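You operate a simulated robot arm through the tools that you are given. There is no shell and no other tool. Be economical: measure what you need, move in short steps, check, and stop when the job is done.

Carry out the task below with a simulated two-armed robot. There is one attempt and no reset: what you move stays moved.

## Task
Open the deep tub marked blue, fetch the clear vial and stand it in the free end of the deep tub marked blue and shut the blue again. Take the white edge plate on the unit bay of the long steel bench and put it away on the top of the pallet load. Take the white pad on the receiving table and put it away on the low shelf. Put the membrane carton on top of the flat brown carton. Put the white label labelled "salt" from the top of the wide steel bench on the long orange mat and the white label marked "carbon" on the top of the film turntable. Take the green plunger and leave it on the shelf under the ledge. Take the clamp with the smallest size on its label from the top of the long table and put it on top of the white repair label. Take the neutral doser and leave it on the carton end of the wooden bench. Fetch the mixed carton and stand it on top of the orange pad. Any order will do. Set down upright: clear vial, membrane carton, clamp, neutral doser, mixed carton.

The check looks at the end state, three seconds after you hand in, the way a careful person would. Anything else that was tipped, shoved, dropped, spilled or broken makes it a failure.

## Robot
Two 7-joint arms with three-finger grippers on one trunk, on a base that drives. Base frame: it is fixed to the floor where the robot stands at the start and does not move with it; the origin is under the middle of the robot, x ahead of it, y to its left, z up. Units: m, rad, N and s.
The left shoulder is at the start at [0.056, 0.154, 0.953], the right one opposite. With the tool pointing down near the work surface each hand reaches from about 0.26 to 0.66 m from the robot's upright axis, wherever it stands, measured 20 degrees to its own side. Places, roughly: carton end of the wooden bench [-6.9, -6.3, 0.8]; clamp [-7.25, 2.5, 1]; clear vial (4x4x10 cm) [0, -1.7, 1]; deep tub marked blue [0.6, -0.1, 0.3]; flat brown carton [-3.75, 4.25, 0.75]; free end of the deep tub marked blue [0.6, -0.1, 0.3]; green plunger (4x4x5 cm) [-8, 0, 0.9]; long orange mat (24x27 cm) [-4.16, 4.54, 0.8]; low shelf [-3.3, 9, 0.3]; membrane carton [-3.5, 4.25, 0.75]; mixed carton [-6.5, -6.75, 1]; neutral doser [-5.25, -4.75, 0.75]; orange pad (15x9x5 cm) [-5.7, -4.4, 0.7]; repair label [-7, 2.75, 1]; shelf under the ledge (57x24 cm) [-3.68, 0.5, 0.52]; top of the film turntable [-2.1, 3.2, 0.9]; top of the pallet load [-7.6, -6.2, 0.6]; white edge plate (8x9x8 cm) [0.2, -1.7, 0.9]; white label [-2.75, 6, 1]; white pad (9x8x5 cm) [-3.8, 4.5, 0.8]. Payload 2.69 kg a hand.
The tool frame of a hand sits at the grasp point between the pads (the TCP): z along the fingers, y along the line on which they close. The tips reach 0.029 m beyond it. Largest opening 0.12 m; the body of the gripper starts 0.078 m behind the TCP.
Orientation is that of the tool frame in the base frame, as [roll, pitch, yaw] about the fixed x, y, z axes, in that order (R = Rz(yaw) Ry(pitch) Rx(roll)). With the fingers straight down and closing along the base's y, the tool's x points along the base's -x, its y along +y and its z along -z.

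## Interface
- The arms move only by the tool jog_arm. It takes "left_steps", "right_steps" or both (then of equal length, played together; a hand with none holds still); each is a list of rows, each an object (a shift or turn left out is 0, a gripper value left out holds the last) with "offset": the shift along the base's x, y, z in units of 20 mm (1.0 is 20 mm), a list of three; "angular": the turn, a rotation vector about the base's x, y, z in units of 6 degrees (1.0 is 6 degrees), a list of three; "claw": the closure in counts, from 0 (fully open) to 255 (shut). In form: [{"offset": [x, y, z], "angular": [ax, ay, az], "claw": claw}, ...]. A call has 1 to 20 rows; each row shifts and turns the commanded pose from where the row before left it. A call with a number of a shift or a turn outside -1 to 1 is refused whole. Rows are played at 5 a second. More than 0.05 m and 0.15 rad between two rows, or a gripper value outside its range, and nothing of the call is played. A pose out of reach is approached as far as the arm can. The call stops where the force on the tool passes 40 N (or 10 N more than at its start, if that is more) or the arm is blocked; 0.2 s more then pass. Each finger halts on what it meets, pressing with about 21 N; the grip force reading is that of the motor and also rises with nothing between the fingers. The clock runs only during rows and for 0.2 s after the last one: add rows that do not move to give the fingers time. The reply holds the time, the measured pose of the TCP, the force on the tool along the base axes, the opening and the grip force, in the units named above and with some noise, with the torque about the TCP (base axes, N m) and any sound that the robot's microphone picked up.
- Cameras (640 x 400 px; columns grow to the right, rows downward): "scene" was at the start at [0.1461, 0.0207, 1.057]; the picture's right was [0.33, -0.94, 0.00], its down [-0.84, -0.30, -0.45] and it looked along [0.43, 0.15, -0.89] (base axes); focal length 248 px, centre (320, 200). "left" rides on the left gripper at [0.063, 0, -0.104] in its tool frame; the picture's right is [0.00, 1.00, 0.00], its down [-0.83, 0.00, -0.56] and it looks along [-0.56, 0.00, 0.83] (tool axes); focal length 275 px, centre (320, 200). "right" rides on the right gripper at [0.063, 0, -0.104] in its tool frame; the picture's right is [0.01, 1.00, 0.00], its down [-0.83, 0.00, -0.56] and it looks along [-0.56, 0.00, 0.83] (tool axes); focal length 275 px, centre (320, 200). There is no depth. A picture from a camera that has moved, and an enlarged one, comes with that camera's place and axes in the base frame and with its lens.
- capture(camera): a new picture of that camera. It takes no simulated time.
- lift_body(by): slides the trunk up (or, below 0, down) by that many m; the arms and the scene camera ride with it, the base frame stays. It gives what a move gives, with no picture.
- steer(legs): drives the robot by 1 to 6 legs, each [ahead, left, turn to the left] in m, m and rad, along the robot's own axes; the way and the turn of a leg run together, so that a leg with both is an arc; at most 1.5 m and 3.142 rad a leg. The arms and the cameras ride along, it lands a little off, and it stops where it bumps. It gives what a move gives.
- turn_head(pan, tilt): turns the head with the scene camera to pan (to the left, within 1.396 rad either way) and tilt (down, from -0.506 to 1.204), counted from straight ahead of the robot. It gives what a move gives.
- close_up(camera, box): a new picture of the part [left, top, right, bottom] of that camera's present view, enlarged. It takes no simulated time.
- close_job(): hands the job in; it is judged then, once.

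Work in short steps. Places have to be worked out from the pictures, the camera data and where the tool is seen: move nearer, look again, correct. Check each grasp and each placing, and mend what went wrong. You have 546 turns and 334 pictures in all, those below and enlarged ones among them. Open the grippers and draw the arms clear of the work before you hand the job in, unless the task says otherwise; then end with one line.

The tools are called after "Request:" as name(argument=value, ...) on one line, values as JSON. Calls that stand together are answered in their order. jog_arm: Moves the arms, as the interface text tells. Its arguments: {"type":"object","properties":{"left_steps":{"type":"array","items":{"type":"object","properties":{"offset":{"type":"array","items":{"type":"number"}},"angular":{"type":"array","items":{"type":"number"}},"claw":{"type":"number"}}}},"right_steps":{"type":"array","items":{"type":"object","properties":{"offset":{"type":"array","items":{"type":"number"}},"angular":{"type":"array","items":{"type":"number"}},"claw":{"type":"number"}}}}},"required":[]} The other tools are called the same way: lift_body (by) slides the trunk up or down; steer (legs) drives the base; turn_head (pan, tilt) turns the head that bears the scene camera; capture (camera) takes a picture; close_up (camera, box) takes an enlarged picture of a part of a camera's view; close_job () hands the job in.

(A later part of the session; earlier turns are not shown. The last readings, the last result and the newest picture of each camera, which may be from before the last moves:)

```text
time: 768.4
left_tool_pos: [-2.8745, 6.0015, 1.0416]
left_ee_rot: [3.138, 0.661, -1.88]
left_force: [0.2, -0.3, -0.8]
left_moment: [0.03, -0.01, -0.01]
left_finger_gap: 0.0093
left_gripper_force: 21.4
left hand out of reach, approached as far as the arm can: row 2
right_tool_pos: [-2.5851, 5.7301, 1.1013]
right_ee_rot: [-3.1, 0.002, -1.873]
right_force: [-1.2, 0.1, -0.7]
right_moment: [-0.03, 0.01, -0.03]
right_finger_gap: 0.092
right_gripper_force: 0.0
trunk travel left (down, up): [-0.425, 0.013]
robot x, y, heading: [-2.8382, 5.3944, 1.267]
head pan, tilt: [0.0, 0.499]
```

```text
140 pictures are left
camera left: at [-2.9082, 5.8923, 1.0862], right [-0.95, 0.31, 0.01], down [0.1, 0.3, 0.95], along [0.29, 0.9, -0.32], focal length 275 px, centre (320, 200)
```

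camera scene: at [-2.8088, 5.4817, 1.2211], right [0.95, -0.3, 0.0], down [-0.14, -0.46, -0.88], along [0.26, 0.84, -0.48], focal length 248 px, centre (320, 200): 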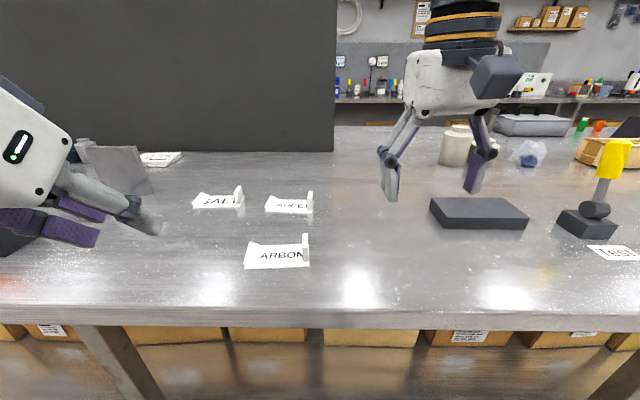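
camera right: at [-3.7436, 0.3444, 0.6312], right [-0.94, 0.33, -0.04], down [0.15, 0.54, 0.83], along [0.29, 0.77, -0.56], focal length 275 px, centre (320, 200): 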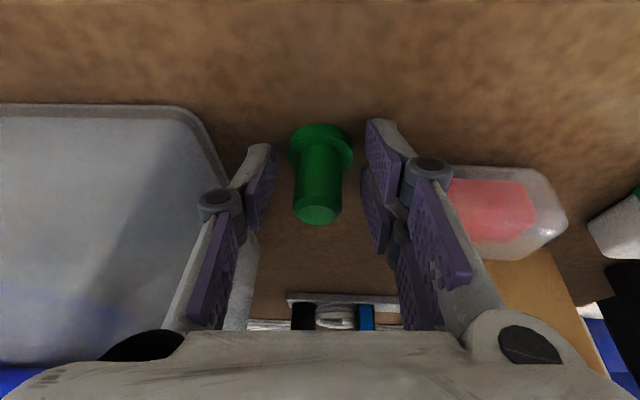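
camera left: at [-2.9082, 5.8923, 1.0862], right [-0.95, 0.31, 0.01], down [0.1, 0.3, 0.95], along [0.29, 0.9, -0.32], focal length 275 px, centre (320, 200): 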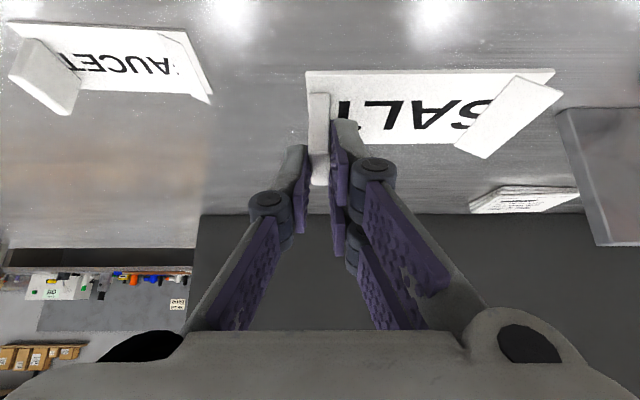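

SALT is held. Retract the left hand, shift the robot left 12 cm, and bring the right hand above the CARBON tab.

Request:
jog_arm(left_steps=[{"offset": [-0.29, -0.95, 0.5]}, {"offset": [-0.29, -0.95, 0.5]}, {"offset": [-0.29, -0.95, 0.5]}, {"offset": [-0.29, -0.95, 0.5]}, {"offset": [-0.29, -0.95, 0.5]}, {"offset": [-0.29, -0.95, 0]}, {"offset": [-0.29, -0.95, 0]}, {"offset": [-0.29, -0.95, 0]}, {"offset": [-0.29, -0.95, 0]}, {"offset": [-0.29, -0.95, 0]}], right_steps=[{"claw": 150}, {"claw": 150}, {"offset": [0, 0, 0]}, {"offset": [0, 0, 0]}, {"offset": [0, 0, 0]}, {"offset": [0, 0, 0]}, {"offset": [0, 0, 0]}, {"offset": [0, 0, 0]}, {"offset": [0, 0, 0]}, {"offset": [0, 0, 0]}])

Request:
steer(legs=[[0, 0.14, 0]])

Request:
capture(camera="right")

```text
time: 770.6
left_tool_pos: [-2.9333, 5.8093, 1.0924]
left_ee_rot: [3.135, 0.661, -1.881]
left_force: [0.3, -0.6, -0.9]
left_moment: [-0.03, -0.01, -0.01]
left_finger_gap: 0.0089
left_gripper_force: 21.1
right_tool_pos: [-2.5856, 5.7293, 1.1015]
right_ee_rot: [-3.1, 0.002, -1.874]
right_force: [0.1, 0.1, 0.5]
right_moment: [-0.02, -0.02, -0.03]
right_finger_gap: 0.0494
right_gripper_force: 0.0
trunk travel left (down, up): [-0.425, 0.013]
robot x, y, heading: [-2.8383, 5.3921, 1.27]
head pan, tilt: [0.0, 0.499]
```

```text
time: 772.3
left_tool_pos: [-3.0672, 5.8518, 1.0923]
left_ee_rot: [3.138, 0.656, -1.879]
left_force: [-0.3, -0.7, -0.2]
left_moment: [-0.02, -0.03, 0.0]
left_finger_gap: 0.0091
left_gripper_force: 20.8
right_tool_pos: [-2.7202, 5.7711, 1.1007]
right_ee_rot: [-3.1, -0.001, -1.872]
right_force: [0.5, 0.7, 0.3]
right_moment: [0.01, 0.02, 0.01]
right_finger_gap: 0.0494
right_gripper_force: 0.0
trunk travel left (down, up): [-0.425, 0.013]
robot x, y, heading: [-2.9727, 5.4366, 1.269]
head pan, tilt: [0.0, 0.499]
```

```text
139 pictures are left
camera right: at [-2.7438, 5.7134, 1.2056], right [-0.96, 0.29, -0.04], down [0.22, 0.8, 0.56], along [0.2, 0.52, -0.83], focal length 275 px, centre (320, 200)
```

right: 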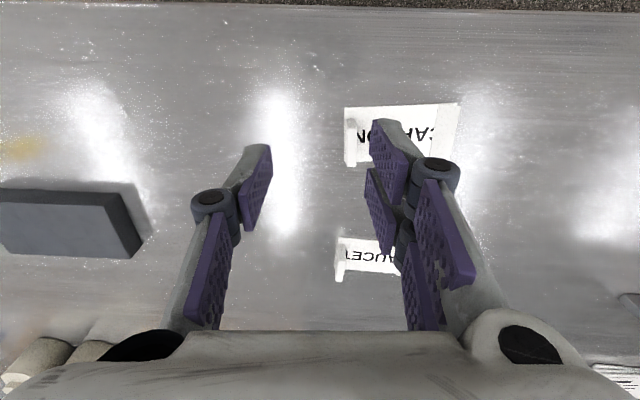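

Tab at (-2.73,5.814). Move over and descend.

Request:
jog_arm(right_steps=[{"offset": [-0.25, 0.95, 0]}, {"offset": [-0.25, 0.95, 0]}, {"offset": [0, 0.2, -1]}, {"offset": [0, 0, -1]}, {"offset": [0, 0, -1]}, {"offset": [0, 0, -1]}, {"offset": [0, 0, -1]}])

Request:
capture(camera="right")

```text
time: 773.9
left_tool_pos: [-3.0668, 5.8528, 1.0908]
left_ee_rot: [3.135, 0.659, -1.881]
left_force: [0.2, 1.0, 0.4]
left_moment: [-0.05, 0.03, 0.0]
left_finger_gap: 0.0092
left_gripper_force: 21.3
right_tool_pos: [-2.7299, 5.8147, 1.0006]
right_ee_rot: [-3.099, 0.0, -1.873]
right_force: [-0.6, 0.0, -0.3]
right_moment: [-0.01, 0.01, 0.0]
right_finger_gap: 0.0494
right_gripper_force: 0.2
trunk travel left (down, up): [-0.425, 0.013]
robot x, y, heading: [-2.9708, 5.4328, 1.27]
head pan, tilt: [0.0, 0.499]
```

```text
138 pictures are left
camera right: at [-2.7543, 5.7554, 1.1038], right [-0.96, 0.29, -0.04], down [0.22, 0.8, 0.56], along [0.2, 0.52, -0.83], focal length 275 px, centre (320, 200)
```

right: 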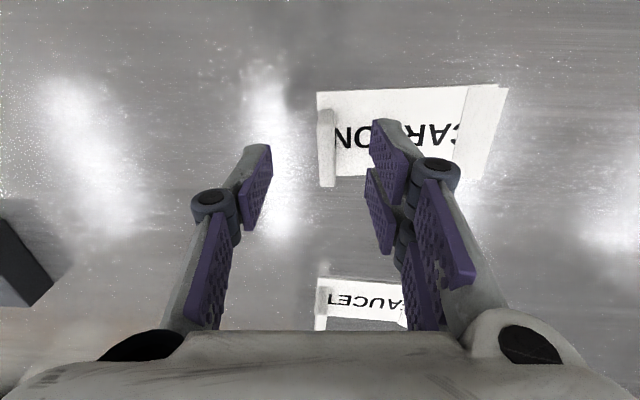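

Centred. Lower to 0.972 and close.

Request:
jog_arm(right_steps=[{"offset": [0, 0.2, -0.7]}, {"offset": [0, 0, -0.7]}, {"claw": 200}, {"claw": 240}, {"claw": 240}, {"claw": 240}])

Request:
jog_arm(right_steps=[{"offset": [0, 0, 1]}, {"offset": [0, 0, 1]}, {"offset": [0, 0, 1]}, {"offset": [0, 0, 1]}, {"offset": [0, 0, 1]}, {"offset": [0, 0, 1]}])

Request:
capture(camera="right")

```text
time: 775.3
left_tool_pos: [-3.0664, 5.8518, 1.0911]
left_ee_rot: [3.138, 0.659, -1.879]
left_force: [0.1, -0.3, -0.6]
left_moment: [-0.03, -0.02, -0.02]
left_finger_gap: 0.009
left_gripper_force: 21.3
right_tool_pos: [-2.7293, 5.8188, 0.9715]
right_ee_rot: [-3.099, 0.001, -1.872]
right_force: [-0.6, 0.9, 0.9]
right_moment: [0.04, 0.12, 0.0]
right_finger_gap: 0.0094
right_gripper_force: 20.6
trunk travel left (down, up): [-0.425, 0.013]
robot x, y, heading: [-2.9696, 5.4367, 1.262]
head pan, tilt: [0.0, 0.499]
```

```text
time: 776.7
left_tool_pos: [-3.0662, 5.8509, 1.0931]
left_ee_rot: [3.136, 0.662, -1.88]
left_force: [0.4, 0.2, -0.3]
left_moment: [-0.03, 0.0, -0.04]
left_finger_gap: 0.0087
left_gripper_force: 20.9
right_tool_pos: [-2.7291, 5.8176, 1.0938]
right_ee_rot: [-3.099, 0.0, -1.871]
right_force: [-0.2, 0.4, 0.1]
right_moment: [-0.02, 0.01, -0.03]
right_finger_gap: 0.0093
right_gripper_force: 20.8
trunk travel left (down, up): [-0.425, 0.013]
robot x, y, heading: [-2.9694, 5.4416, 1.271]
head pan, tilt: [0.0, 0.499]
```

```text
137 pictures are left
camera right: at [-2.7529, 5.759, 1.1982], right [-0.96, 0.29, -0.04], down [0.22, 0.8, 0.56], along [0.2, 0.52, -0.83], focal length 275 px, centre (320, 200)
```

right: 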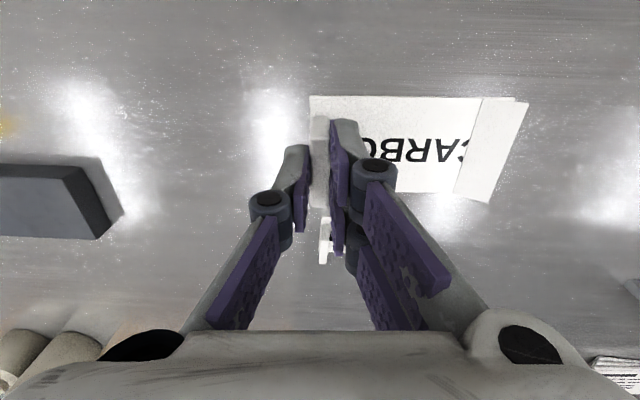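

Both labels held. Back away from the bench to the right, and turn to look south-west.

Request:
steer(legs=[[-0.4, -0.3, 0], [0, 0, 2.2]])

Request:
turn_head(pan=0.0, tilt=0.35)

Request:
capture(camera="scene")

```text
time: 784.9
left_tool_pos: [-3.0765, 4.6437, 1.0917]
left_ee_rot: [3.135, 0.658, 0.332]
left_force: [0.7, 0.2, -1.9]
left_moment: [0.03, -0.01, -0.02]
left_finger_gap: 0.0089
left_gripper_force: 21.0
right_tool_pos: [-3.2486, 4.9334, 1.0933]
right_ee_rot: [-3.099, -0.002, 0.339]
right_force: [-0.1, 0.2, -0.3]
right_moment: [0.0, -0.02, 0.01]
right_finger_gap: 0.009
right_gripper_force: 20.7
trunk travel left (down, up): [-0.425, 0.013]
robot x, y, heading: [-2.7981, 4.9653, -2.803]
head pan, tilt: [0.0, 0.499]
```

```text
time: 785.6
left_tool_pos: [-3.0763, 4.6441, 1.0911]
left_ee_rot: [3.136, 0.659, 0.33]
left_force: [0.3, 0.1, -0.4]
left_moment: [0.02, -0.01, 0.0]
left_finger_gap: 0.0093
left_gripper_force: 21.5
right_tool_pos: [-3.2499, 4.9335, 1.0927]
right_ee_rot: [-3.1, -0.001, 0.339]
right_force: [0.6, 0.8, -0.5]
right_moment: [-0.02, -0.01, 0.0]
right_finger_gap: 0.0092
right_gripper_force: 21.1
trunk travel left (down, up): [-0.425, 0.013]
robot x, y, heading: [-2.7993, 4.9683, -2.802]
head pan, tilt: [0.0, 0.351]
```

```text
136 pictures are left
camera scene: at [-2.9056, 4.9302, 1.2348], right [-0.33, 0.94, 0.0], down [0.32, 0.11, -0.94], along [-0.89, -0.31, -0.34], focal length 248 px, centre (320, 200)
```

scene: 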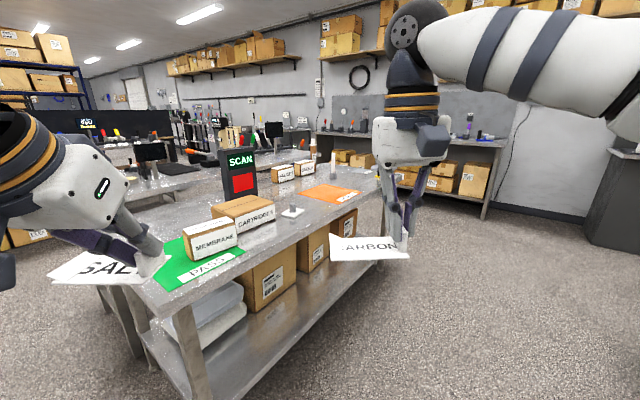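

The receiving table is right here. Zoom to read it.

Request:
close_up(camera="scene", box=[150, 140, 390, 290])

```text
2.67 times, centred on (270, 215) of scene
camera zoom: at [-2.9056, 4.9302, 1.2348], right [-0.33, 0.94, 0.0], down [0.32, 0.11, -0.94], along [-0.89, -0.31, -0.34], focal length 661 px, centre (453, 160)
```

zoom: 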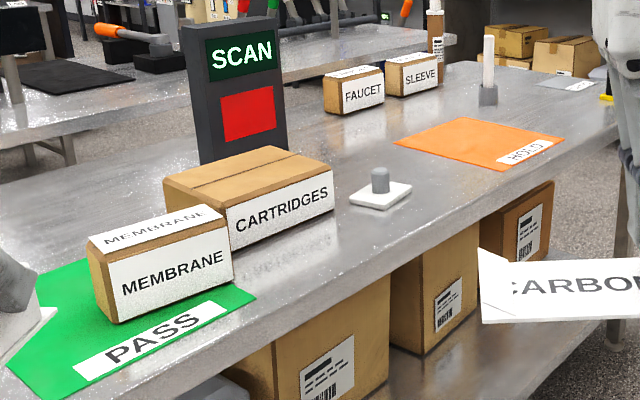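

The orange mat (HOLD) is near (-4.165,4.545). Drive along the aisle to stand in front of it.

Request:
steer(legs=[[0, 0, -0.7], [1.35, 0, 0], [0, 0, 1.55]])

Request:
turn_head(pan=0.1, tilt=0.6)

Request:
capture(camera="scene")

```text
time: 798.0
left_tool_pos: [-3.9946, 4.9962, 1.0913]
left_ee_rot: [3.136, 0.658, 1.212]
left_force: [0.1, 0.1, -0.2]
left_moment: [0.03, 0.04, -0.01]
left_finger_gap: 0.0091
left_gripper_force: 20.5
right_tool_pos: [-4.3292, 5.0474, 1.0937]
right_ee_rot: [-3.1, -0.001, 1.221]
right_force: [0.5, 0.1, -0.6]
right_moment: [0.05, 0.03, 0.0]
right_finger_gap: 0.0089
right_gripper_force: 20.4
trunk travel left (down, up): [-0.425, 0.013]
robot x, y, heading: [-4.0651, 5.4143, -1.926]
head pan, tilt: [0.0, 0.351]
```

```text
time: 798.8
left_tool_pos: [-3.9957, 4.9975, 1.0925]
left_ee_rot: [3.135, 0.657, 1.211]
left_force: [-0.1, -0.2, -0.1]
left_moment: [-0.01, 0.04, 0.01]
left_finger_gap: 0.0092
left_gripper_force: 21.0
right_tool_pos: [-4.3308, 5.0486, 1.0926]
right_ee_rot: [-3.1, -0.001, 1.22]
right_force: [0.2, 0.4, 0.4]
right_moment: [-0.01, -0.01, -0.02]
right_finger_gap: 0.0089
right_gripper_force: 21.2
trunk travel left (down, up): [-0.425, 0.013]
robot x, y, heading: [-4.0766, 5.4196, -1.921]
head pan, tilt: [0.099, 0.6]
```

```text
134 pictures are left
camera scene: at [-4.0986, 5.3124, 1.2121], right [-0.97, 0.25, 0.0], down [0.14, 0.55, -0.83], along [-0.21, -0.8, -0.56], focal length 248 px, centre (320, 200)
```

scene: 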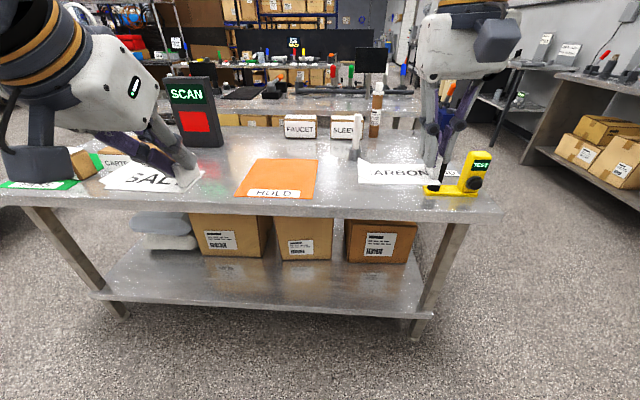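

Drive in so the SALT card (which extends to my left of the tab) is over the mat.

Request:
steer(legs=[[0.28, -0.068, 0]])

Request:
jog_arm(left_steps=[{"offset": [-0.34, -0.94, -0.5]}, {"offset": [-0.34, -0.94, -0.5]}, {"offset": [-0.34, -0.94, -0.5]}, {"offset": [-0.34, -0.94, -0.5]}, {"offset": [-0.34, -0.94, -0.5]}, {"offset": [-0.34, -0.94, -1]}, {"offset": [-0.34, -0.94, -1]}, {"offset": [0, 0, -1]}, {"offset": [0, 0, -1]}])

Request:
capture(camera="left")

Request:
capture(camera="scene")

```text
time: 800.7
left_tool_pos: [-4.1532, 4.7649, 1.0923]
left_ee_rot: [3.136, 0.658, 1.212]
left_force: [0.5, -0.7, 0.5]
left_moment: [0.02, 0.0, 0.0]
left_finger_gap: 0.009
left_gripper_force: 20.6
right_tool_pos: [-4.4876, 4.8152, 1.0935]
right_ee_rot: [-3.099, 0.001, 1.22]
right_force: [-0.1, -0.2, -0.8]
right_moment: [0.03, -0.01, -0.02]
right_finger_gap: 0.0092
right_gripper_force: 20.9
trunk travel left (down, up): [-0.425, 0.013]
robot x, y, heading: [-4.2254, 5.188, -1.923]
head pan, tilt: [0.099, 0.6]
```

```text
time: 802.7
left_tool_pos: [-4.2006, 4.6318, 0.9625]
left_ee_rot: [3.137, 0.659, 1.215]
left_force: [0.1, 0.7, 0.0]
left_moment: [0.02, 0.01, -0.03]
left_finger_gap: 0.009
left_gripper_force: 20.8
right_tool_pos: [-4.4877, 4.8163, 1.0932]
right_ee_rot: [-3.1, 0.0, 1.219]
right_force: [0.2, -0.1, -0.4]
right_moment: [-0.02, -0.01, 0.02]
right_finger_gap: 0.0091
right_gripper_force: 21.2
trunk travel left (down, up): [-0.425, 0.013]
robot x, y, heading: [-4.2273, 5.1792, -1.921]
head pan, tilt: [0.099, 0.6]
```

```text
133 pictures are left
camera left: at [-4.1593, 4.7389, 1.0077], right [0.94, -0.35, 0.01], down [-0.12, -0.29, 0.95], along [-0.33, -0.89, -0.32], focal length 275 px, centre (320, 200)
```

left: 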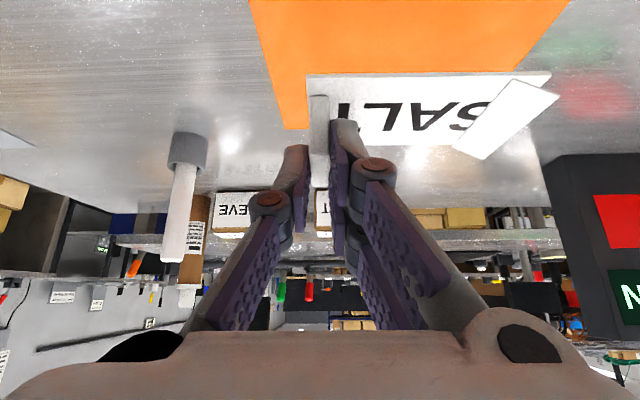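

```text
132 pictures are left
camera scene: at [-4.2562, 5.0802, 1.212], right [-0.97, 0.25, 0.0], down [0.14, 0.55, -0.82], along [-0.21, -0.8, -0.57], focal length 248 px, centre (320, 200)
```

scene: 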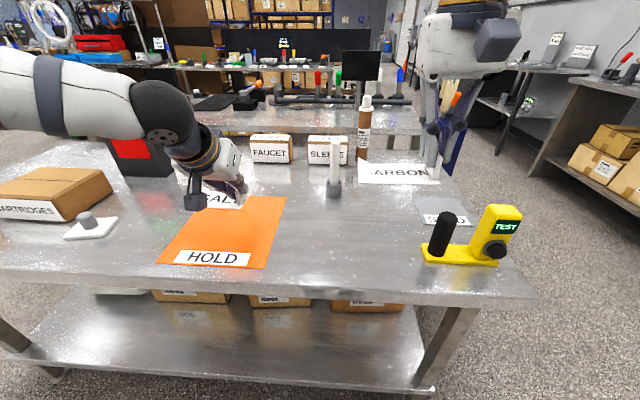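

Move 6 cm further over the mat, then lower.

Request:
jog_arm(left_steps=[{"offset": [-0.34, -0.94, 0]}, {"offset": [-0.34, -0.94, 0]}, {"offset": [-0.34, -0.94, 0]}, {"offset": [0, 0, -1]}, {"offset": [0, 0, -1]}, {"offset": [0, 0, -1]}, {"offset": [0, 0, -1]}, {"offset": [0, 0, -1]}])

Request:
capture(camera="left")

Request:
close_up(camera="scene", box=[130, 120, 330, 280])

```text
time: 804.5
left_tool_pos: [-4.2209, 4.5779, 0.8616]
left_ee_rot: [3.139, 0.659, 1.213]
left_force: [0.8, -0.6, 0.3]
left_moment: [0.02, 0.01, 0.0]
left_finger_gap: 0.0093
left_gripper_force: 21.0
right_tool_pos: [-4.4873, 4.8154, 1.0924]
right_ee_rot: [-3.101, 0.001, 1.22]
right_force: [-0.8, -0.4, -0.7]
right_moment: [0.01, 0.02, -0.03]
right_finger_gap: 0.0091
right_gripper_force: 20.7
trunk travel left (down, up): [-0.425, 0.013]
robot x, y, heading: [-4.2281, 5.1838, -1.924]
head pan, tilt: [0.099, 0.6]
```

```text
131 pictures are left
camera left: at [-4.1815, 4.6835, 0.9058], right [0.94, -0.35, 0.01], down [-0.12, -0.29, 0.95], along [-0.33, -0.89, -0.32], focal length 275 px, centre (320, 200)
```

left: 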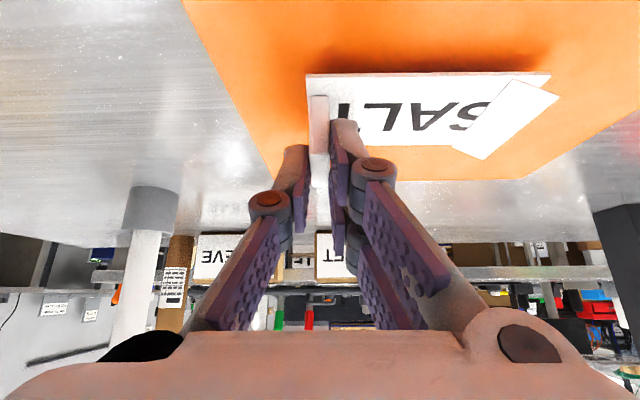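

```text
2.50 times, centred on (230, 200) of scene
camera zoom: at [-4.2562, 5.0803, 1.212], right [-0.97, 0.25, 0.0], down [0.14, 0.55, -0.82], along [-0.21, -0.8, -0.57], focal length 620 px, centre (545, 200)
```

zoom: 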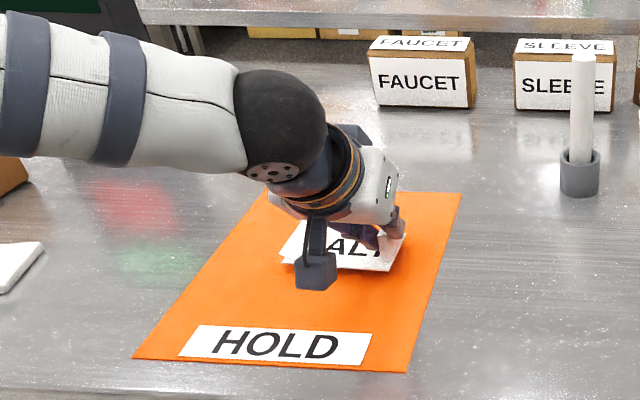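

Over the mat. Lower in small rows until contact.

Request:
jog_arm(left_steps=[{"offset": [0, 0, -0.5]}, {"offset": [0, 0, -0.3]}, {"offset": [0, 0, -0.2]}, {"offset": [0, 0, 0]}])

```text
time: 805.5
left_tool_pos: [-4.222, 4.5767, 0.8445]
left_ee_rot: [3.137, 0.666, 1.213]
left_force: [-1.5, -3.1, 18.2]
left_moment: [-0.38, 0.09, 0.03]
left_finger_gap: 0.0093
left_gripper_force: 21.2
right_tool_pos: [-4.4877, 4.8172, 1.0948]
right_ee_rot: [-3.1, 0.002, 1.221]
right_force: [0.2, -0.3, -0.6]
right_moment: [-0.01, 0.0, 0.02]
right_finger_gap: 0.009
right_gripper_force: 20.9
trunk travel left (down, up): [-0.425, 0.013]
robot x, y, heading: [-4.2251, 5.1863, -1.915]
head pan, tilt: [0.099, 0.6]
```

Contact. Open and withdraw up/back.

Request:
jog_arm(left_steps=[{"offset": [0, 0, 0.1], "claw": 200}, {"claw": 160}, {"claw": 150}, {"claw": 150}, {"offset": [0.2, 0.6, 0.8]}, {"offset": [0.2, 0.6, 0.8]}, {"offset": [0.2, 0.6, 0.8]}, {"offset": [0.2, 0.6, 0.8]}, {"offset": [0.3, 0.9, 1]}, {"offset": [0.3, 0.9, 1]}, {"offset": [0.3, 0.9, 1]}, {"offset": [0.3, 0.9, 1]}, {"offset": [0, 0, 1]}, {"offset": [0, 0, 1]}])

Request:
capture(camera="scene")

```text
time: 808.5
left_tool_pos: [-4.1794, 4.6967, 1.0295]
left_ee_rot: [3.136, 0.656, 1.213]
left_force: [-0.1, 0.3, -0.2]
left_moment: [0.02, 0.0, 0.01]
left_finger_gap: 0.0495
left_gripper_force: 0.0
right_tool_pos: [-4.486, 4.8157, 1.0929]
right_ee_rot: [-3.1, 0.0, 1.219]
right_force: [0.2, 0.3, 0.1]
right_moment: [0.0, 0.02, 0.01]
right_finger_gap: 0.0092
right_gripper_force: 20.7
trunk travel left (down, up): [-0.425, 0.013]
robot x, y, heading: [-4.2287, 5.1807, -1.922]
head pan, tilt: [0.099, 0.6]
```

```text
129 pictures are left
camera scene: at [-4.2562, 5.0809, 1.2121], right [-0.97, 0.25, 0.0], down [0.14, 0.55, -0.83], along [-0.21, -0.8, -0.56], focal length 248 px, centre (320, 200)
```

scene: 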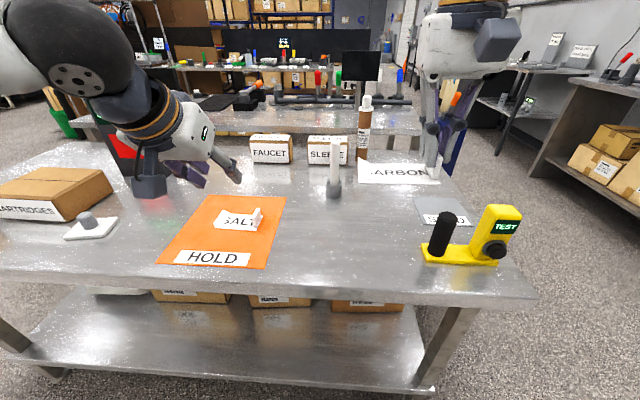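

SALT is on the mat. Next the membrane carton with the left hand: shift left along the table and look.

Request:
steer(legs=[[-0.12, 0.6, 0]])

Request:
turn_head(pan=0.2, tilt=0.65)

Request:
capture(camera="scene")

```text
time: 813.6
left_tool_pos: [-3.5836, 4.5982, 1.0294]
left_ee_rot: [3.138, 0.66, 1.206]
left_force: [-0.1, 0.4, 0.4]
left_moment: [-0.04, 0.01, 0.02]
left_finger_gap: 0.0491
left_gripper_force: 0.0
right_tool_pos: [-3.8899, 4.7204, 1.0937]
right_ee_rot: [-3.097, -0.001, 1.212]
right_force: [0.4, -0.4, -0.6]
right_moment: [0.0, 0.0, -0.05]
right_finger_gap: 0.009
right_gripper_force: 20.6
trunk travel left (down, up): [-0.425, 0.013]
robot x, y, heading: [-3.6253, 5.0856, -1.923]
head pan, tilt: [0.099, 0.6]
```

```text
time: 814.2
left_tool_pos: [-3.5838, 4.5982, 1.0288]
left_ee_rot: [3.137, 0.659, 1.204]
left_force: [-0.2, -0.8, 0.1]
left_moment: [0.0, 0.0, -0.01]
left_finger_gap: 0.0495
left_gripper_force: 0.0
right_tool_pos: [-3.89, 4.7205, 1.092]
right_ee_rot: [-3.101, 0.0, 1.211]
right_force: [0.4, -0.1, 0.2]
right_moment: [-0.01, -0.02, -0.01]
right_finger_gap: 0.009
right_gripper_force: 21.4
trunk travel left (down, up): [-0.425, 0.013]
robot x, y, heading: [-3.6275, 5.0881, -1.928]
head pan, tilt: [0.201, 0.649]
```

```text
128 pictures are left
camera scene: at [-3.6473, 4.9836, 1.2078], right [-0.99, 0.16, 0.0], down [0.1, 0.6, -0.8], along [-0.13, -0.79, -0.6], focal length 248 px, centre (320, 200)
```

scene: 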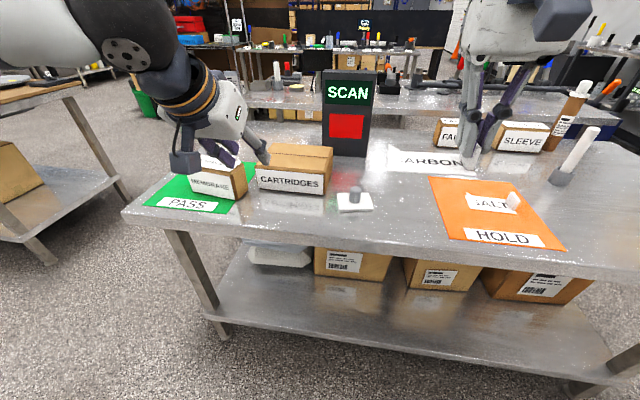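

Zoom on the cartons and pad.

Request:
close_up(camera="scene", box=[140, 120, 400, 240])

```text
2.46 times, centred on (270, 180) of scene
camera zoom: at [-3.6473, 4.9836, 1.2078], right [-0.99, 0.16, 0.0], down [0.1, 0.6, -0.8], along [-0.13, -0.79, -0.6], focal length 610 px, centre (443, 249)
```

zoom: 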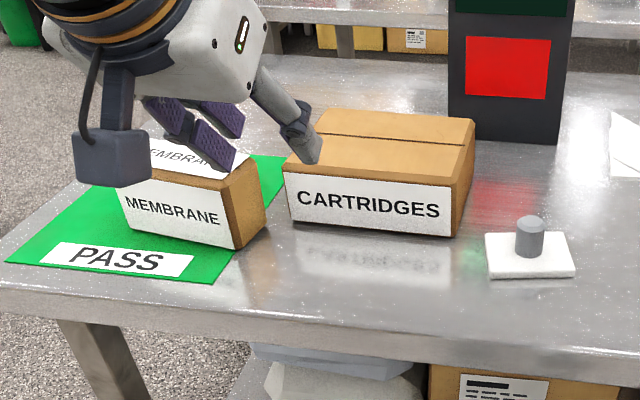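

Membrane box: ~14.5×7.4×7.7 cm at (-3.458,4.344); the flat CARTRIDGES carton's top centre is (-3.683,4.308), z≈0.863. I need the left hand vertical and yawed ~82° to grip across the short side.

Request:
jog_arm(left_steps=[{"offset": [0, 0.3, 0.8], "angular": [0.937, -0.35, 0], "claw": 0}, {"offset": [0, 0.3, 0.8], "angular": [0.937, -0.35, 0]}, {"offset": [0, 0.3, 0.8], "angular": [0.937, -0.35, 0]}, {"angular": [0.937, -0.35, 0]}, {"angular": [0.937, -0.35, 0]}, {"angular": [0.937, -0.35, 0]}, {"angular": [0, 0, 0.98]}, {"angular": [0, 0, 0.98]}, {"angular": [0, 0, 0.98]}, {"angular": [0, 0, 0.98]}, {"angular": [0, 0, 0.98]}, {"angular": [0, 0, 0.98]}, {"angular": [0, 0, 0.98]}, {"angular": [0, 0, 0.98]}, {"angular": [0, 0, 0.98]}, {"angular": [0, 0, 0.98]}, {"angular": [0, 0, 0.98]}, {"angular": [0, 0, 0.98]}, {"angular": [0, 0, 0.98]}, {"angular": [0, 0, 0.98]}])

Request:
capture(camera="scene")

```text
time: 818.5
left_tool_pos: [-3.5835, 4.6162, 1.0764]
left_ee_rot: [-3.141, 0.032, 2.646]
left_force: [0.2, 1.1, 0.4]
left_moment: [0.01, 0.01, 0.01]
left_finger_gap: 0.1199
left_gripper_force: 0.0
right_tool_pos: [-3.8885, 4.7211, 1.0919]
right_ee_rot: [-3.1, 0.002, 1.211]
right_force: [-0.6, 0.2, 1.0]
right_moment: [0.01, -0.02, 0.03]
right_finger_gap: 0.009
right_gripper_force: 21.1
trunk travel left (down, up): [-0.425, 0.013]
robot x, y, heading: [-3.6264, 5.0859, -1.932]
head pan, tilt: [0.201, 0.649]
```

```text
126 pictures are left
camera scene: at [-3.6472, 4.9835, 1.2078], right [-0.99, 0.16, 0.0], down [0.1, 0.6, -0.8], along [-0.13, -0.79, -0.6], focal length 248 px, centre (320, 200)
```

scene: 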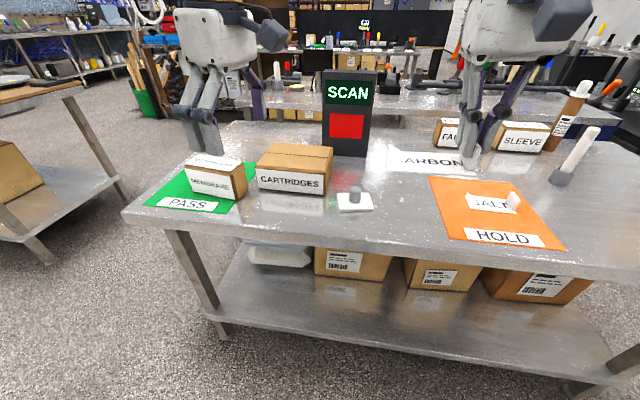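

Retract the right hand (with CARBON) out of the way, then move robot left 0.2 and forward 0.12.

Request:
jog_arm(right_steps=[{"offset": [-0.32, 0.92, 0]}, {"offset": [-0.32, 0.92, 0]}, {"offset": [-0.32, 0.92, 0]}, {"offset": [-0.32, 0.92, 0]}, {"offset": [-0.32, 0.92, 0]}, {"offset": [-0.32, 0.92, 0]}, {"offset": [-0.32, 0.92, 0]}])

Request:
steer(legs=[[0.12, 0.2, 0]])

Request:
capture(camera="left")

```text
time: 820.0
left_tool_pos: [-3.5835, 4.6175, 1.0764]
left_ee_rot: [3.141, 0.032, 2.644]
left_force: [-0.8, -0.8, -0.6]
left_moment: [0.01, 0.01, 0.01]
left_finger_gap: 0.1201
left_gripper_force: 0.1
right_tool_pos: [-3.9327, 4.8504, 1.0944]
right_ee_rot: [-3.1, 0.002, 1.212]
right_force: [-1.0, 0.5, 0.5]
right_moment: [-0.03, 0.05, 0.0]
right_finger_gap: 0.009
right_gripper_force: 21.2
trunk travel left (down, up): [-0.425, 0.013]
robot x, y, heading: [-3.6284, 5.0887, -1.929]
head pan, tilt: [0.201, 0.649]
```

```text
time: 822.2
left_tool_pos: [-3.4416, 4.4334, 1.0771]
left_ee_rot: [-3.139, 0.03, 2.641]
left_force: [0.0, 0.2, -0.4]
left_moment: [0.03, 0.01, 0.0]
left_finger_gap: 0.1198
left_gripper_force: 0.1
right_tool_pos: [-3.791, 4.6653, 1.0945]
right_ee_rot: [-3.099, -0.001, 1.212]
right_force: [0.5, 0.3, 0.2]
right_moment: [0.01, 0.05, -0.01]
right_finger_gap: 0.0093
right_gripper_force: 21.4
trunk travel left (down, up): [-0.425, 0.013]
robot x, y, heading: [-3.4871, 4.9035, -1.929]
head pan, tilt: [0.201, 0.649]
```

```text
125 pictures are left
camera left: at [-3.4984, 4.4647, 1.18], right [0.48, 0.88, 0.0], down [0.71, -0.39, 0.58], along [0.51, -0.28, -0.81], focal length 275 px, centre (320, 200)
```

left: 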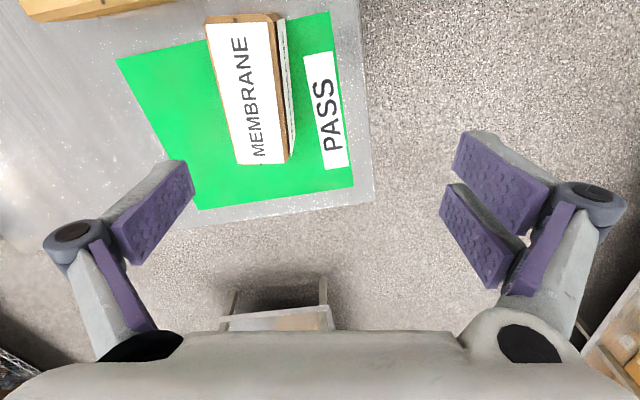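

Membrane centre is (-3.459,4.358), orientation matches the hand. Move over it and descend to just above.

Request:
jog_arm(left_steps=[{"offset": [-0.22, -0.94, 0]}, {"offset": [-0.22, -0.94, 0]}, {"offset": [-0.22, -0.94, -0.5]}, {"offset": [-0.22, -0.94, -1]}, {"offset": [0, 0, -1]}, {"offset": [0, 0, -1]}, {"offset": [0, 0, -1]}, {"offset": [0, 0, -1]}])

Request:
capture(camera="left")

Request:
capture(camera="scene")

```text
time: 824.0
left_tool_pos: [-3.4301, 4.3771, 0.9553]
left_ee_rot: [-3.14, 0.027, 2.646]
left_force: [-0.3, 0.0, 0.6]
left_moment: [-0.03, -0.01, -0.02]
left_finger_gap: 0.1201
left_gripper_force: 0.1
left hand out of reach, approached as far as the arm can: row 1, 2, 3, 4
right_tool_pos: [-3.7932, 4.6662, 1.0948]
right_ee_rot: [-3.1, 0.001, 1.211]
right_force: [-0.4, 0.0, 0.0]
right_moment: [0.0, -0.02, -0.01]
right_finger_gap: 0.0091
right_gripper_force: 20.7
trunk travel left (down, up): [-0.425, 0.013]
robot x, y, heading: [-3.4848, 4.9047, -1.93]
head pan, tilt: [0.201, 0.649]
```

```text
124 pictures are left
camera left: at [-3.4872, 4.4082, 1.0589], right [0.48, 0.88, 0.0], down [0.71, -0.39, 0.58], along [0.51, -0.28, -0.81], focal length 275 px, centre (320, 200)
```

left: 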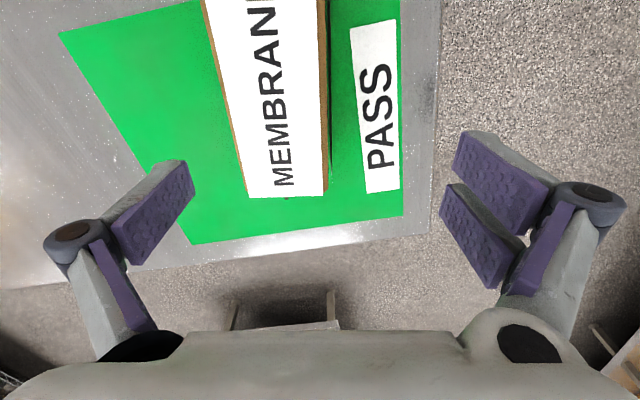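

```text
123 pictures are left
camera scene: at [-3.5059, 4.8, 1.2077], right [-0.99, 0.16, 0.0], down [0.1, 0.6, -0.8], along [-0.13, -0.79, -0.6], focal length 248 px, centre (320, 200)
```

scene: 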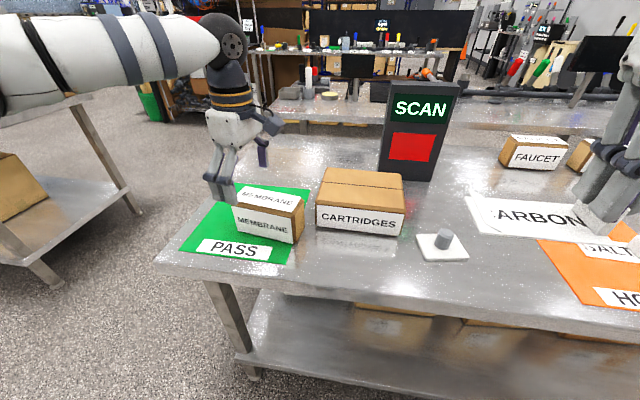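

Shift to centre (-2.9,-1.9 cm) and descend to 0.85.

Request:
jog_arm(left_steps=[{"offset": [-0.72, -0.48, 0]}, {"offset": [-0.72, -0.48, 0]}, {"offset": [0, 0, 0]}])

Request:
capture(camera="left")

```text
time: 824.8
left_tool_pos: [-3.4464, 4.36, 0.9541]
left_ee_rot: [-3.138, 0.03, 2.643]
left_force: [0.4, -0.1, -0.2]
left_moment: [-0.02, -0.03, 0.0]
left_finger_gap: 0.1201
left_gripper_force: 0.1
left hand out of reach, approached as far as the arm can: row 2
right_tool_pos: [-3.7928, 4.6669, 1.094]
right_ee_rot: [-3.099, 0.002, 1.212]
right_force: [0.2, -0.2, -0.3]
right_moment: [-0.01, -0.01, 0.01]
right_finger_gap: 0.0093
right_gripper_force: 21.4
trunk travel left (down, up): [-0.425, 0.013]
robot x, y, heading: [-3.4872, 4.9059, -1.933]
head pan, tilt: [0.201, 0.649]
```

```text
122 pictures are left
camera left: at [-3.5036, 4.3928, 1.0566], right [0.48, 0.88, 0.0], down [0.71, -0.39, 0.58], along [0.51, -0.28, -0.81], focal length 275 px, centre (320, 200)
```

left: 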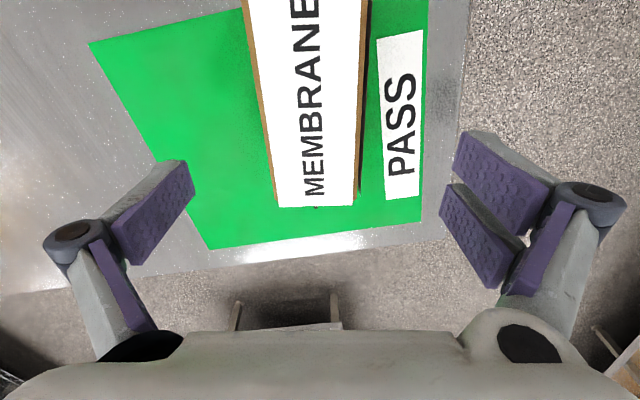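

Centred between the fingers. Descend.

Request:
jog_arm(left_steps=[{"offset": [0, 0, -1]}, {"offset": [0, 0, -1]}, {"offset": [0, 0, -1]}, {"offset": [0, 0, -1]}, {"offset": [0, 0, -1]}, {"offset": [0, 0, 0]}])

Request:
capture(camera="left")

```text
time: 826.2
left_tool_pos: [-3.4452, 4.3605, 0.8514]
left_ee_rot: [-3.14, 0.032, 2.642]
left_force: [0.2, 0.6, 0.3]
left_moment: [-0.02, 0.02, 0.03]
left_finger_gap: 0.12
left_gripper_force: 0.1
right_tool_pos: [-3.7925, 4.6666, 1.0933]
right_ee_rot: [-3.1, 0.0, 1.211]
right_force: [0.8, 0.2, -0.3]
right_moment: [-0.01, 0.02, 0.0]
right_finger_gap: 0.0089
right_gripper_force: 21.3
trunk travel left (down, up): [-0.425, 0.013]
robot x, y, heading: [-3.4841, 4.9023, -1.931]
head pan, tilt: [0.201, 0.649]
```

```text
121 pictures are left
camera left: at [-3.5021, 4.3921, 0.9551], right [0.48, 0.88, 0.0], down [0.71, -0.39, 0.58], along [0.51, -0.28, -0.81], focal length 275 px, centre (320, 200)
```

left: 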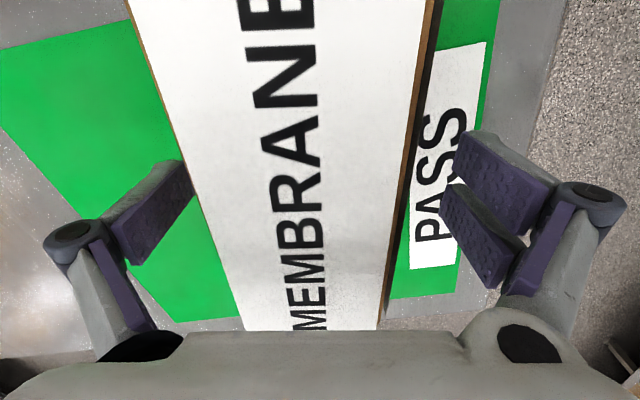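

Straddled. Close and lift.

Request:
jog_arm(left_steps=[{"claw": 80}, {"claw": 130}, {"claw": 170}, {"claw": 170}])

Request:
jog_arm(left_steps=[{"offset": [0, 0, 1]}, {"offset": [0, 0, 1]}, {"offset": [0, 0, 1]}, {"offset": [0, 0, 1]}, {"offset": [0, 0, 1]}, {"offset": [0, 0, 1]}])

Request:
capture(camera="scene")

```text
time: 827.2
left_tool_pos: [-3.4455, 4.3604, 0.8521]
left_ee_rot: [-3.141, 0.033, 2.643]
left_force: [0.5, -1.6, 3.2]
left_moment: [-0.03, 0.01, 0.21]
left_finger_gap: 0.0658
left_gripper_force: 20.8
right_tool_pos: [-3.7917, 4.6657, 1.0951]
right_ee_rot: [-3.1, 0.0, 1.21]
right_force: [-0.3, -0.1, -0.3]
right_moment: [0.03, 0.0, -0.01]
right_finger_gap: 0.0089
right_gripper_force: 20.9
trunk travel left (down, up): [-0.425, 0.013]
robot x, y, heading: [-3.4856, 4.9049, -1.927]
head pan, tilt: [0.201, 0.649]
```

```text
time: 828.6
left_tool_pos: [-3.4393, 4.3596, 0.9727]
left_ee_rot: [-3.139, 0.032, 2.643]
left_force: [-0.4, 0.4, -4.2]
left_moment: [0.0, -0.02, 0.0]
left_finger_gap: 0.0662
left_gripper_force: 21.4
left hand out of reach, approached as far as the arm can: row 6
right_tool_pos: [-3.7917, 4.6655, 1.0936]
right_ee_rot: [-3.1, 0.0, 1.212]
right_force: [-0.2, 0.7, 0.3]
right_moment: [0.0, 0.05, 0.02]
right_finger_gap: 0.009
right_gripper_force: 20.8
trunk travel left (down, up): [-0.425, 0.013]
robot x, y, heading: [-3.483, 4.9009, -1.93]
head pan, tilt: [0.201, 0.649]
```

```text
120 pictures are left
camera scene: at [-3.5057, 4.8, 1.2078], right [-0.99, 0.16, 0.0], down [0.1, 0.6, -0.8], along [-0.13, -0.79, -0.6], focal length 248 px, centre (320, 200)
```

scene: 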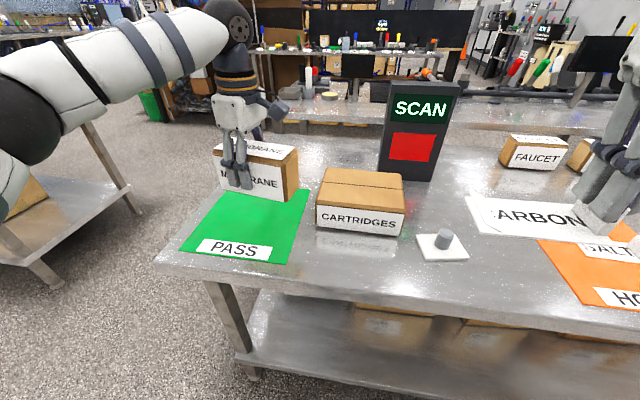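

Held. Move over the flat carton by driving right 0.198 and forward 0.115.

Request:
steer(legs=[[0, -0.198, 0], [0.115, 0, 0]])

Request:
capture(camera="scene")

Request:
capture(camera="left")

```text
time: 831.6
left_tool_pos: [-3.6648, 4.3213, 0.9735]
left_ee_rot: [-3.141, 0.029, 2.649]
left_force: [-0.6, -0.3, -4.1]
left_moment: [0.0, -0.05, 0.02]
left_finger_gap: 0.0656
left_gripper_force: 21.6
right_tool_pos: [-4.0189, 4.6253, 1.0934]
right_ee_rot: [-3.099, -0.001, 1.217]
right_force: [-0.1, -0.3, -1.4]
right_moment: [0.04, 0.01, -0.02]
right_finger_gap: 0.009
right_gripper_force: 21.1
trunk travel left (down, up): [-0.425, 0.013]
robot x, y, heading: [-3.7156, 4.8608, -1.925]
head pan, tilt: [0.201, 0.649]
```

```text
119 pictures are left
camera scene: at [-3.7335, 4.7604, 1.2077], right [-0.99, 0.15, 0.0], down [0.09, 0.6, -0.8], along [-0.12, -0.79, -0.61], focal length 248 px, centre (320, 200)
```

scene: 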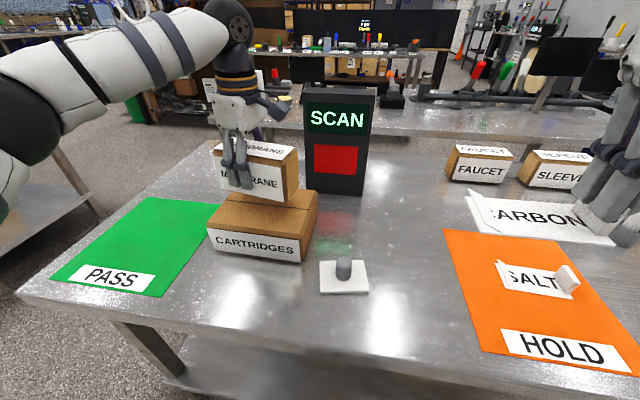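

```text
118 pictures are left
camera left: at [-3.7226, 4.3522, 1.0759], right [0.48, 0.88, 0.0], down [0.72, -0.39, 0.58], along [0.51, -0.28, -0.81], focal length 275 px, centre (320, 200)
```

left: 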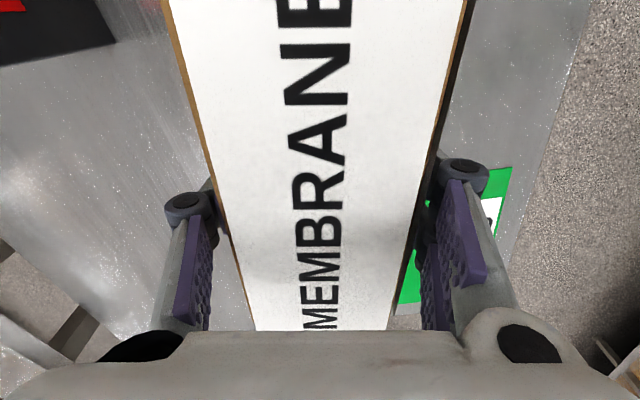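

Centred over the flat carton. Lower gently.

Request:
jog_arm(left_steps=[{"offset": [0, 0, -1]}, {"offset": [0, 0, -1]}, {"offset": [0, 0, -0.4]}, {"offset": [0, 0, 0]}])

Request:
jog_arm(left_steps=[{"offset": [0, 0, -0.25]}, {"offset": [0, 0, -0.25]}, {"offset": [0, 0, 0]}])

```text
time: 832.6
left_tool_pos: [-3.6653, 4.3215, 0.9265]
left_ee_rot: [-3.138, 0.031, 2.65]
left_force: [-1.9, -2.7, 15.4]
left_moment: [-0.11, 0.04, 0.52]
left_finger_gap: 0.0663
left_gripper_force: 20.4
right_tool_pos: [-4.0188, 4.6278, 1.0952]
right_ee_rot: [-3.1, 0.001, 1.218]
right_force: [-0.1, 0.3, 0.6]
right_moment: [-0.01, 0.02, -0.02]
right_finger_gap: 0.009
right_gripper_force: 20.9
trunk travel left (down, up): [-0.425, 0.013]
robot x, y, heading: [-3.7177, 4.8657, -1.927]
head pan, tilt: [0.201, 0.649]
```

```text
time: 833.4
left_tool_pos: [-3.6644, 4.3231, 0.9201]
left_ee_rot: [-3.133, 0.032, 2.65]
left_force: [1.4, -5.9, 37.2]
left_moment: [0.92, -0.09, 0.19]
left_finger_gap: 0.0665
left_gripper_force: 20.7
right_tool_pos: [-4.0182, 4.6268, 1.0953]
right_ee_rot: [-3.101, 0.006, 1.216]
right_force: [0.6, 0.0, -0.6]
right_moment: [-0.02, 0.03, 0.01]
right_finger_gap: 0.0091
right_gripper_force: 20.5
trunk travel left (down, up): [-0.425, 0.013]
robot x, y, heading: [-3.7096, 4.8647, -1.926]
head pan, tilt: [0.201, 0.649]
```

Contact made (pressed slightly). Relieve, then open and rise.

Request:
jog_arm(left_steps=[{"offset": [0, 0, 0.25]}, {"offset": [0, 0, 0]}, {"claw": 120}, {"claw": 70}, {"claw": 40}, {"claw": 40}, {"offset": [0, 0, 1]}, {"offset": [0, 0, 1]}, {"offset": [0, 0, 1]}, {"offset": [0, 0, 1]}, {"offset": [0, 0.3, 1]}, {"offset": [0, 0.3, 1]}])

Request:
capture(camera="scene")

```text
time: 836.0
left_tool_pos: [-3.6523, 4.334, 1.0283]
left_ee_rot: [-3.14, 0.031, 2.649]
left_force: [0.3, -0.4, -0.6]
left_moment: [0.01, 0.05, -0.01]
left_finger_gap: 0.1012
left_gripper_force: 0.1
left hand out of reach, approached as far as the arm can: row 9, 10, 12
right_tool_pos: [-4.0188, 4.626, 1.0944]
right_ee_rot: [-3.1, 0.003, 1.214]
right_force: [-0.4, -0.4, -0.7]
right_moment: [0.0, 0.01, 0.0]
right_finger_gap: 0.0091
right_gripper_force: 20.5
trunk travel left (down, up): [-0.425, 0.013]
robot x, y, heading: [-3.7152, 4.8649, -1.926]
head pan, tilt: [0.201, 0.649]
```

```text
117 pictures are left
camera scene: at [-3.7331, 4.7617, 1.2078], right [-0.99, 0.15, 0.0], down [0.09, 0.6, -0.8], along [-0.12, -0.79, -0.6], focal length 248 px, centre (320, 200)
```

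scene: 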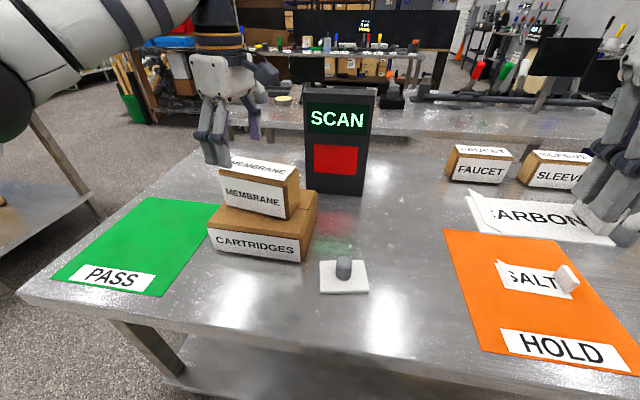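

Membrane carton sits on the flat carton. Next the white pad's knob at ≈(-3.818,4.484): drive right 0.205, back 0.08.

Request:
steer(legs=[[-0.08, -0.205, 0]])

Request:
capture(camera="left")

Request:
capture(camera="scene")

```text
time: 838.2
left_tool_pos: [-3.817, 4.4804, 1.0277]
left_ee_rot: [-3.139, 0.031, 2.65]
left_force: [-0.2, 0.0, -0.9]
left_moment: [0.0, -0.01, 0.01]
left_finger_gap: 0.1011
left_gripper_force: 0.1
right_tool_pos: [-4.1831, 4.7739, 1.0935]
right_ee_rot: [-3.101, -0.001, 1.218]
right_force: [0.3, 0.1, 0.2]
right_moment: [-0.01, 0.0, -0.01]
right_finger_gap: 0.0092
right_gripper_force: 21.0
trunk travel left (down, up): [-0.425, 0.013]
robot x, y, heading: [-3.8751, 5.011, -1.927]
head pan, tilt: [0.201, 0.649]
```

```text
116 pictures are left
camera left: at [-3.874, 4.5123, 1.1309], right [0.48, 0.88, 0.0], down [0.72, -0.39, 0.58], along [0.51, -0.28, -0.81], focal length 275 px, centre (320, 200)
```

left: 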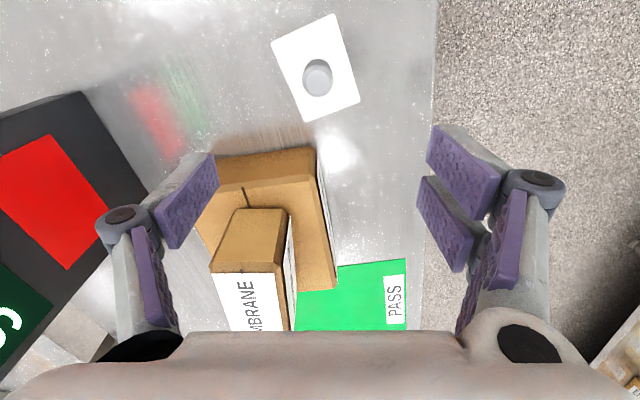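

```text
115 pictures are left
camera scene: at [-3.8974, 4.9093, 1.2078], right [-0.99, 0.15, 0.0], down [0.09, 0.6, -0.8], along [-0.12, -0.79, -0.6], focal length 248 px, centre (320, 200)
```

scene: 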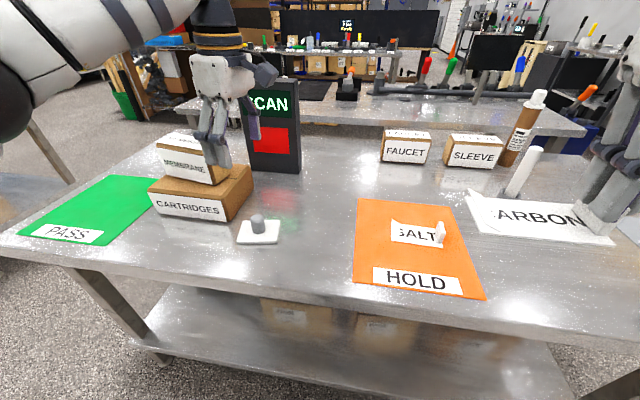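

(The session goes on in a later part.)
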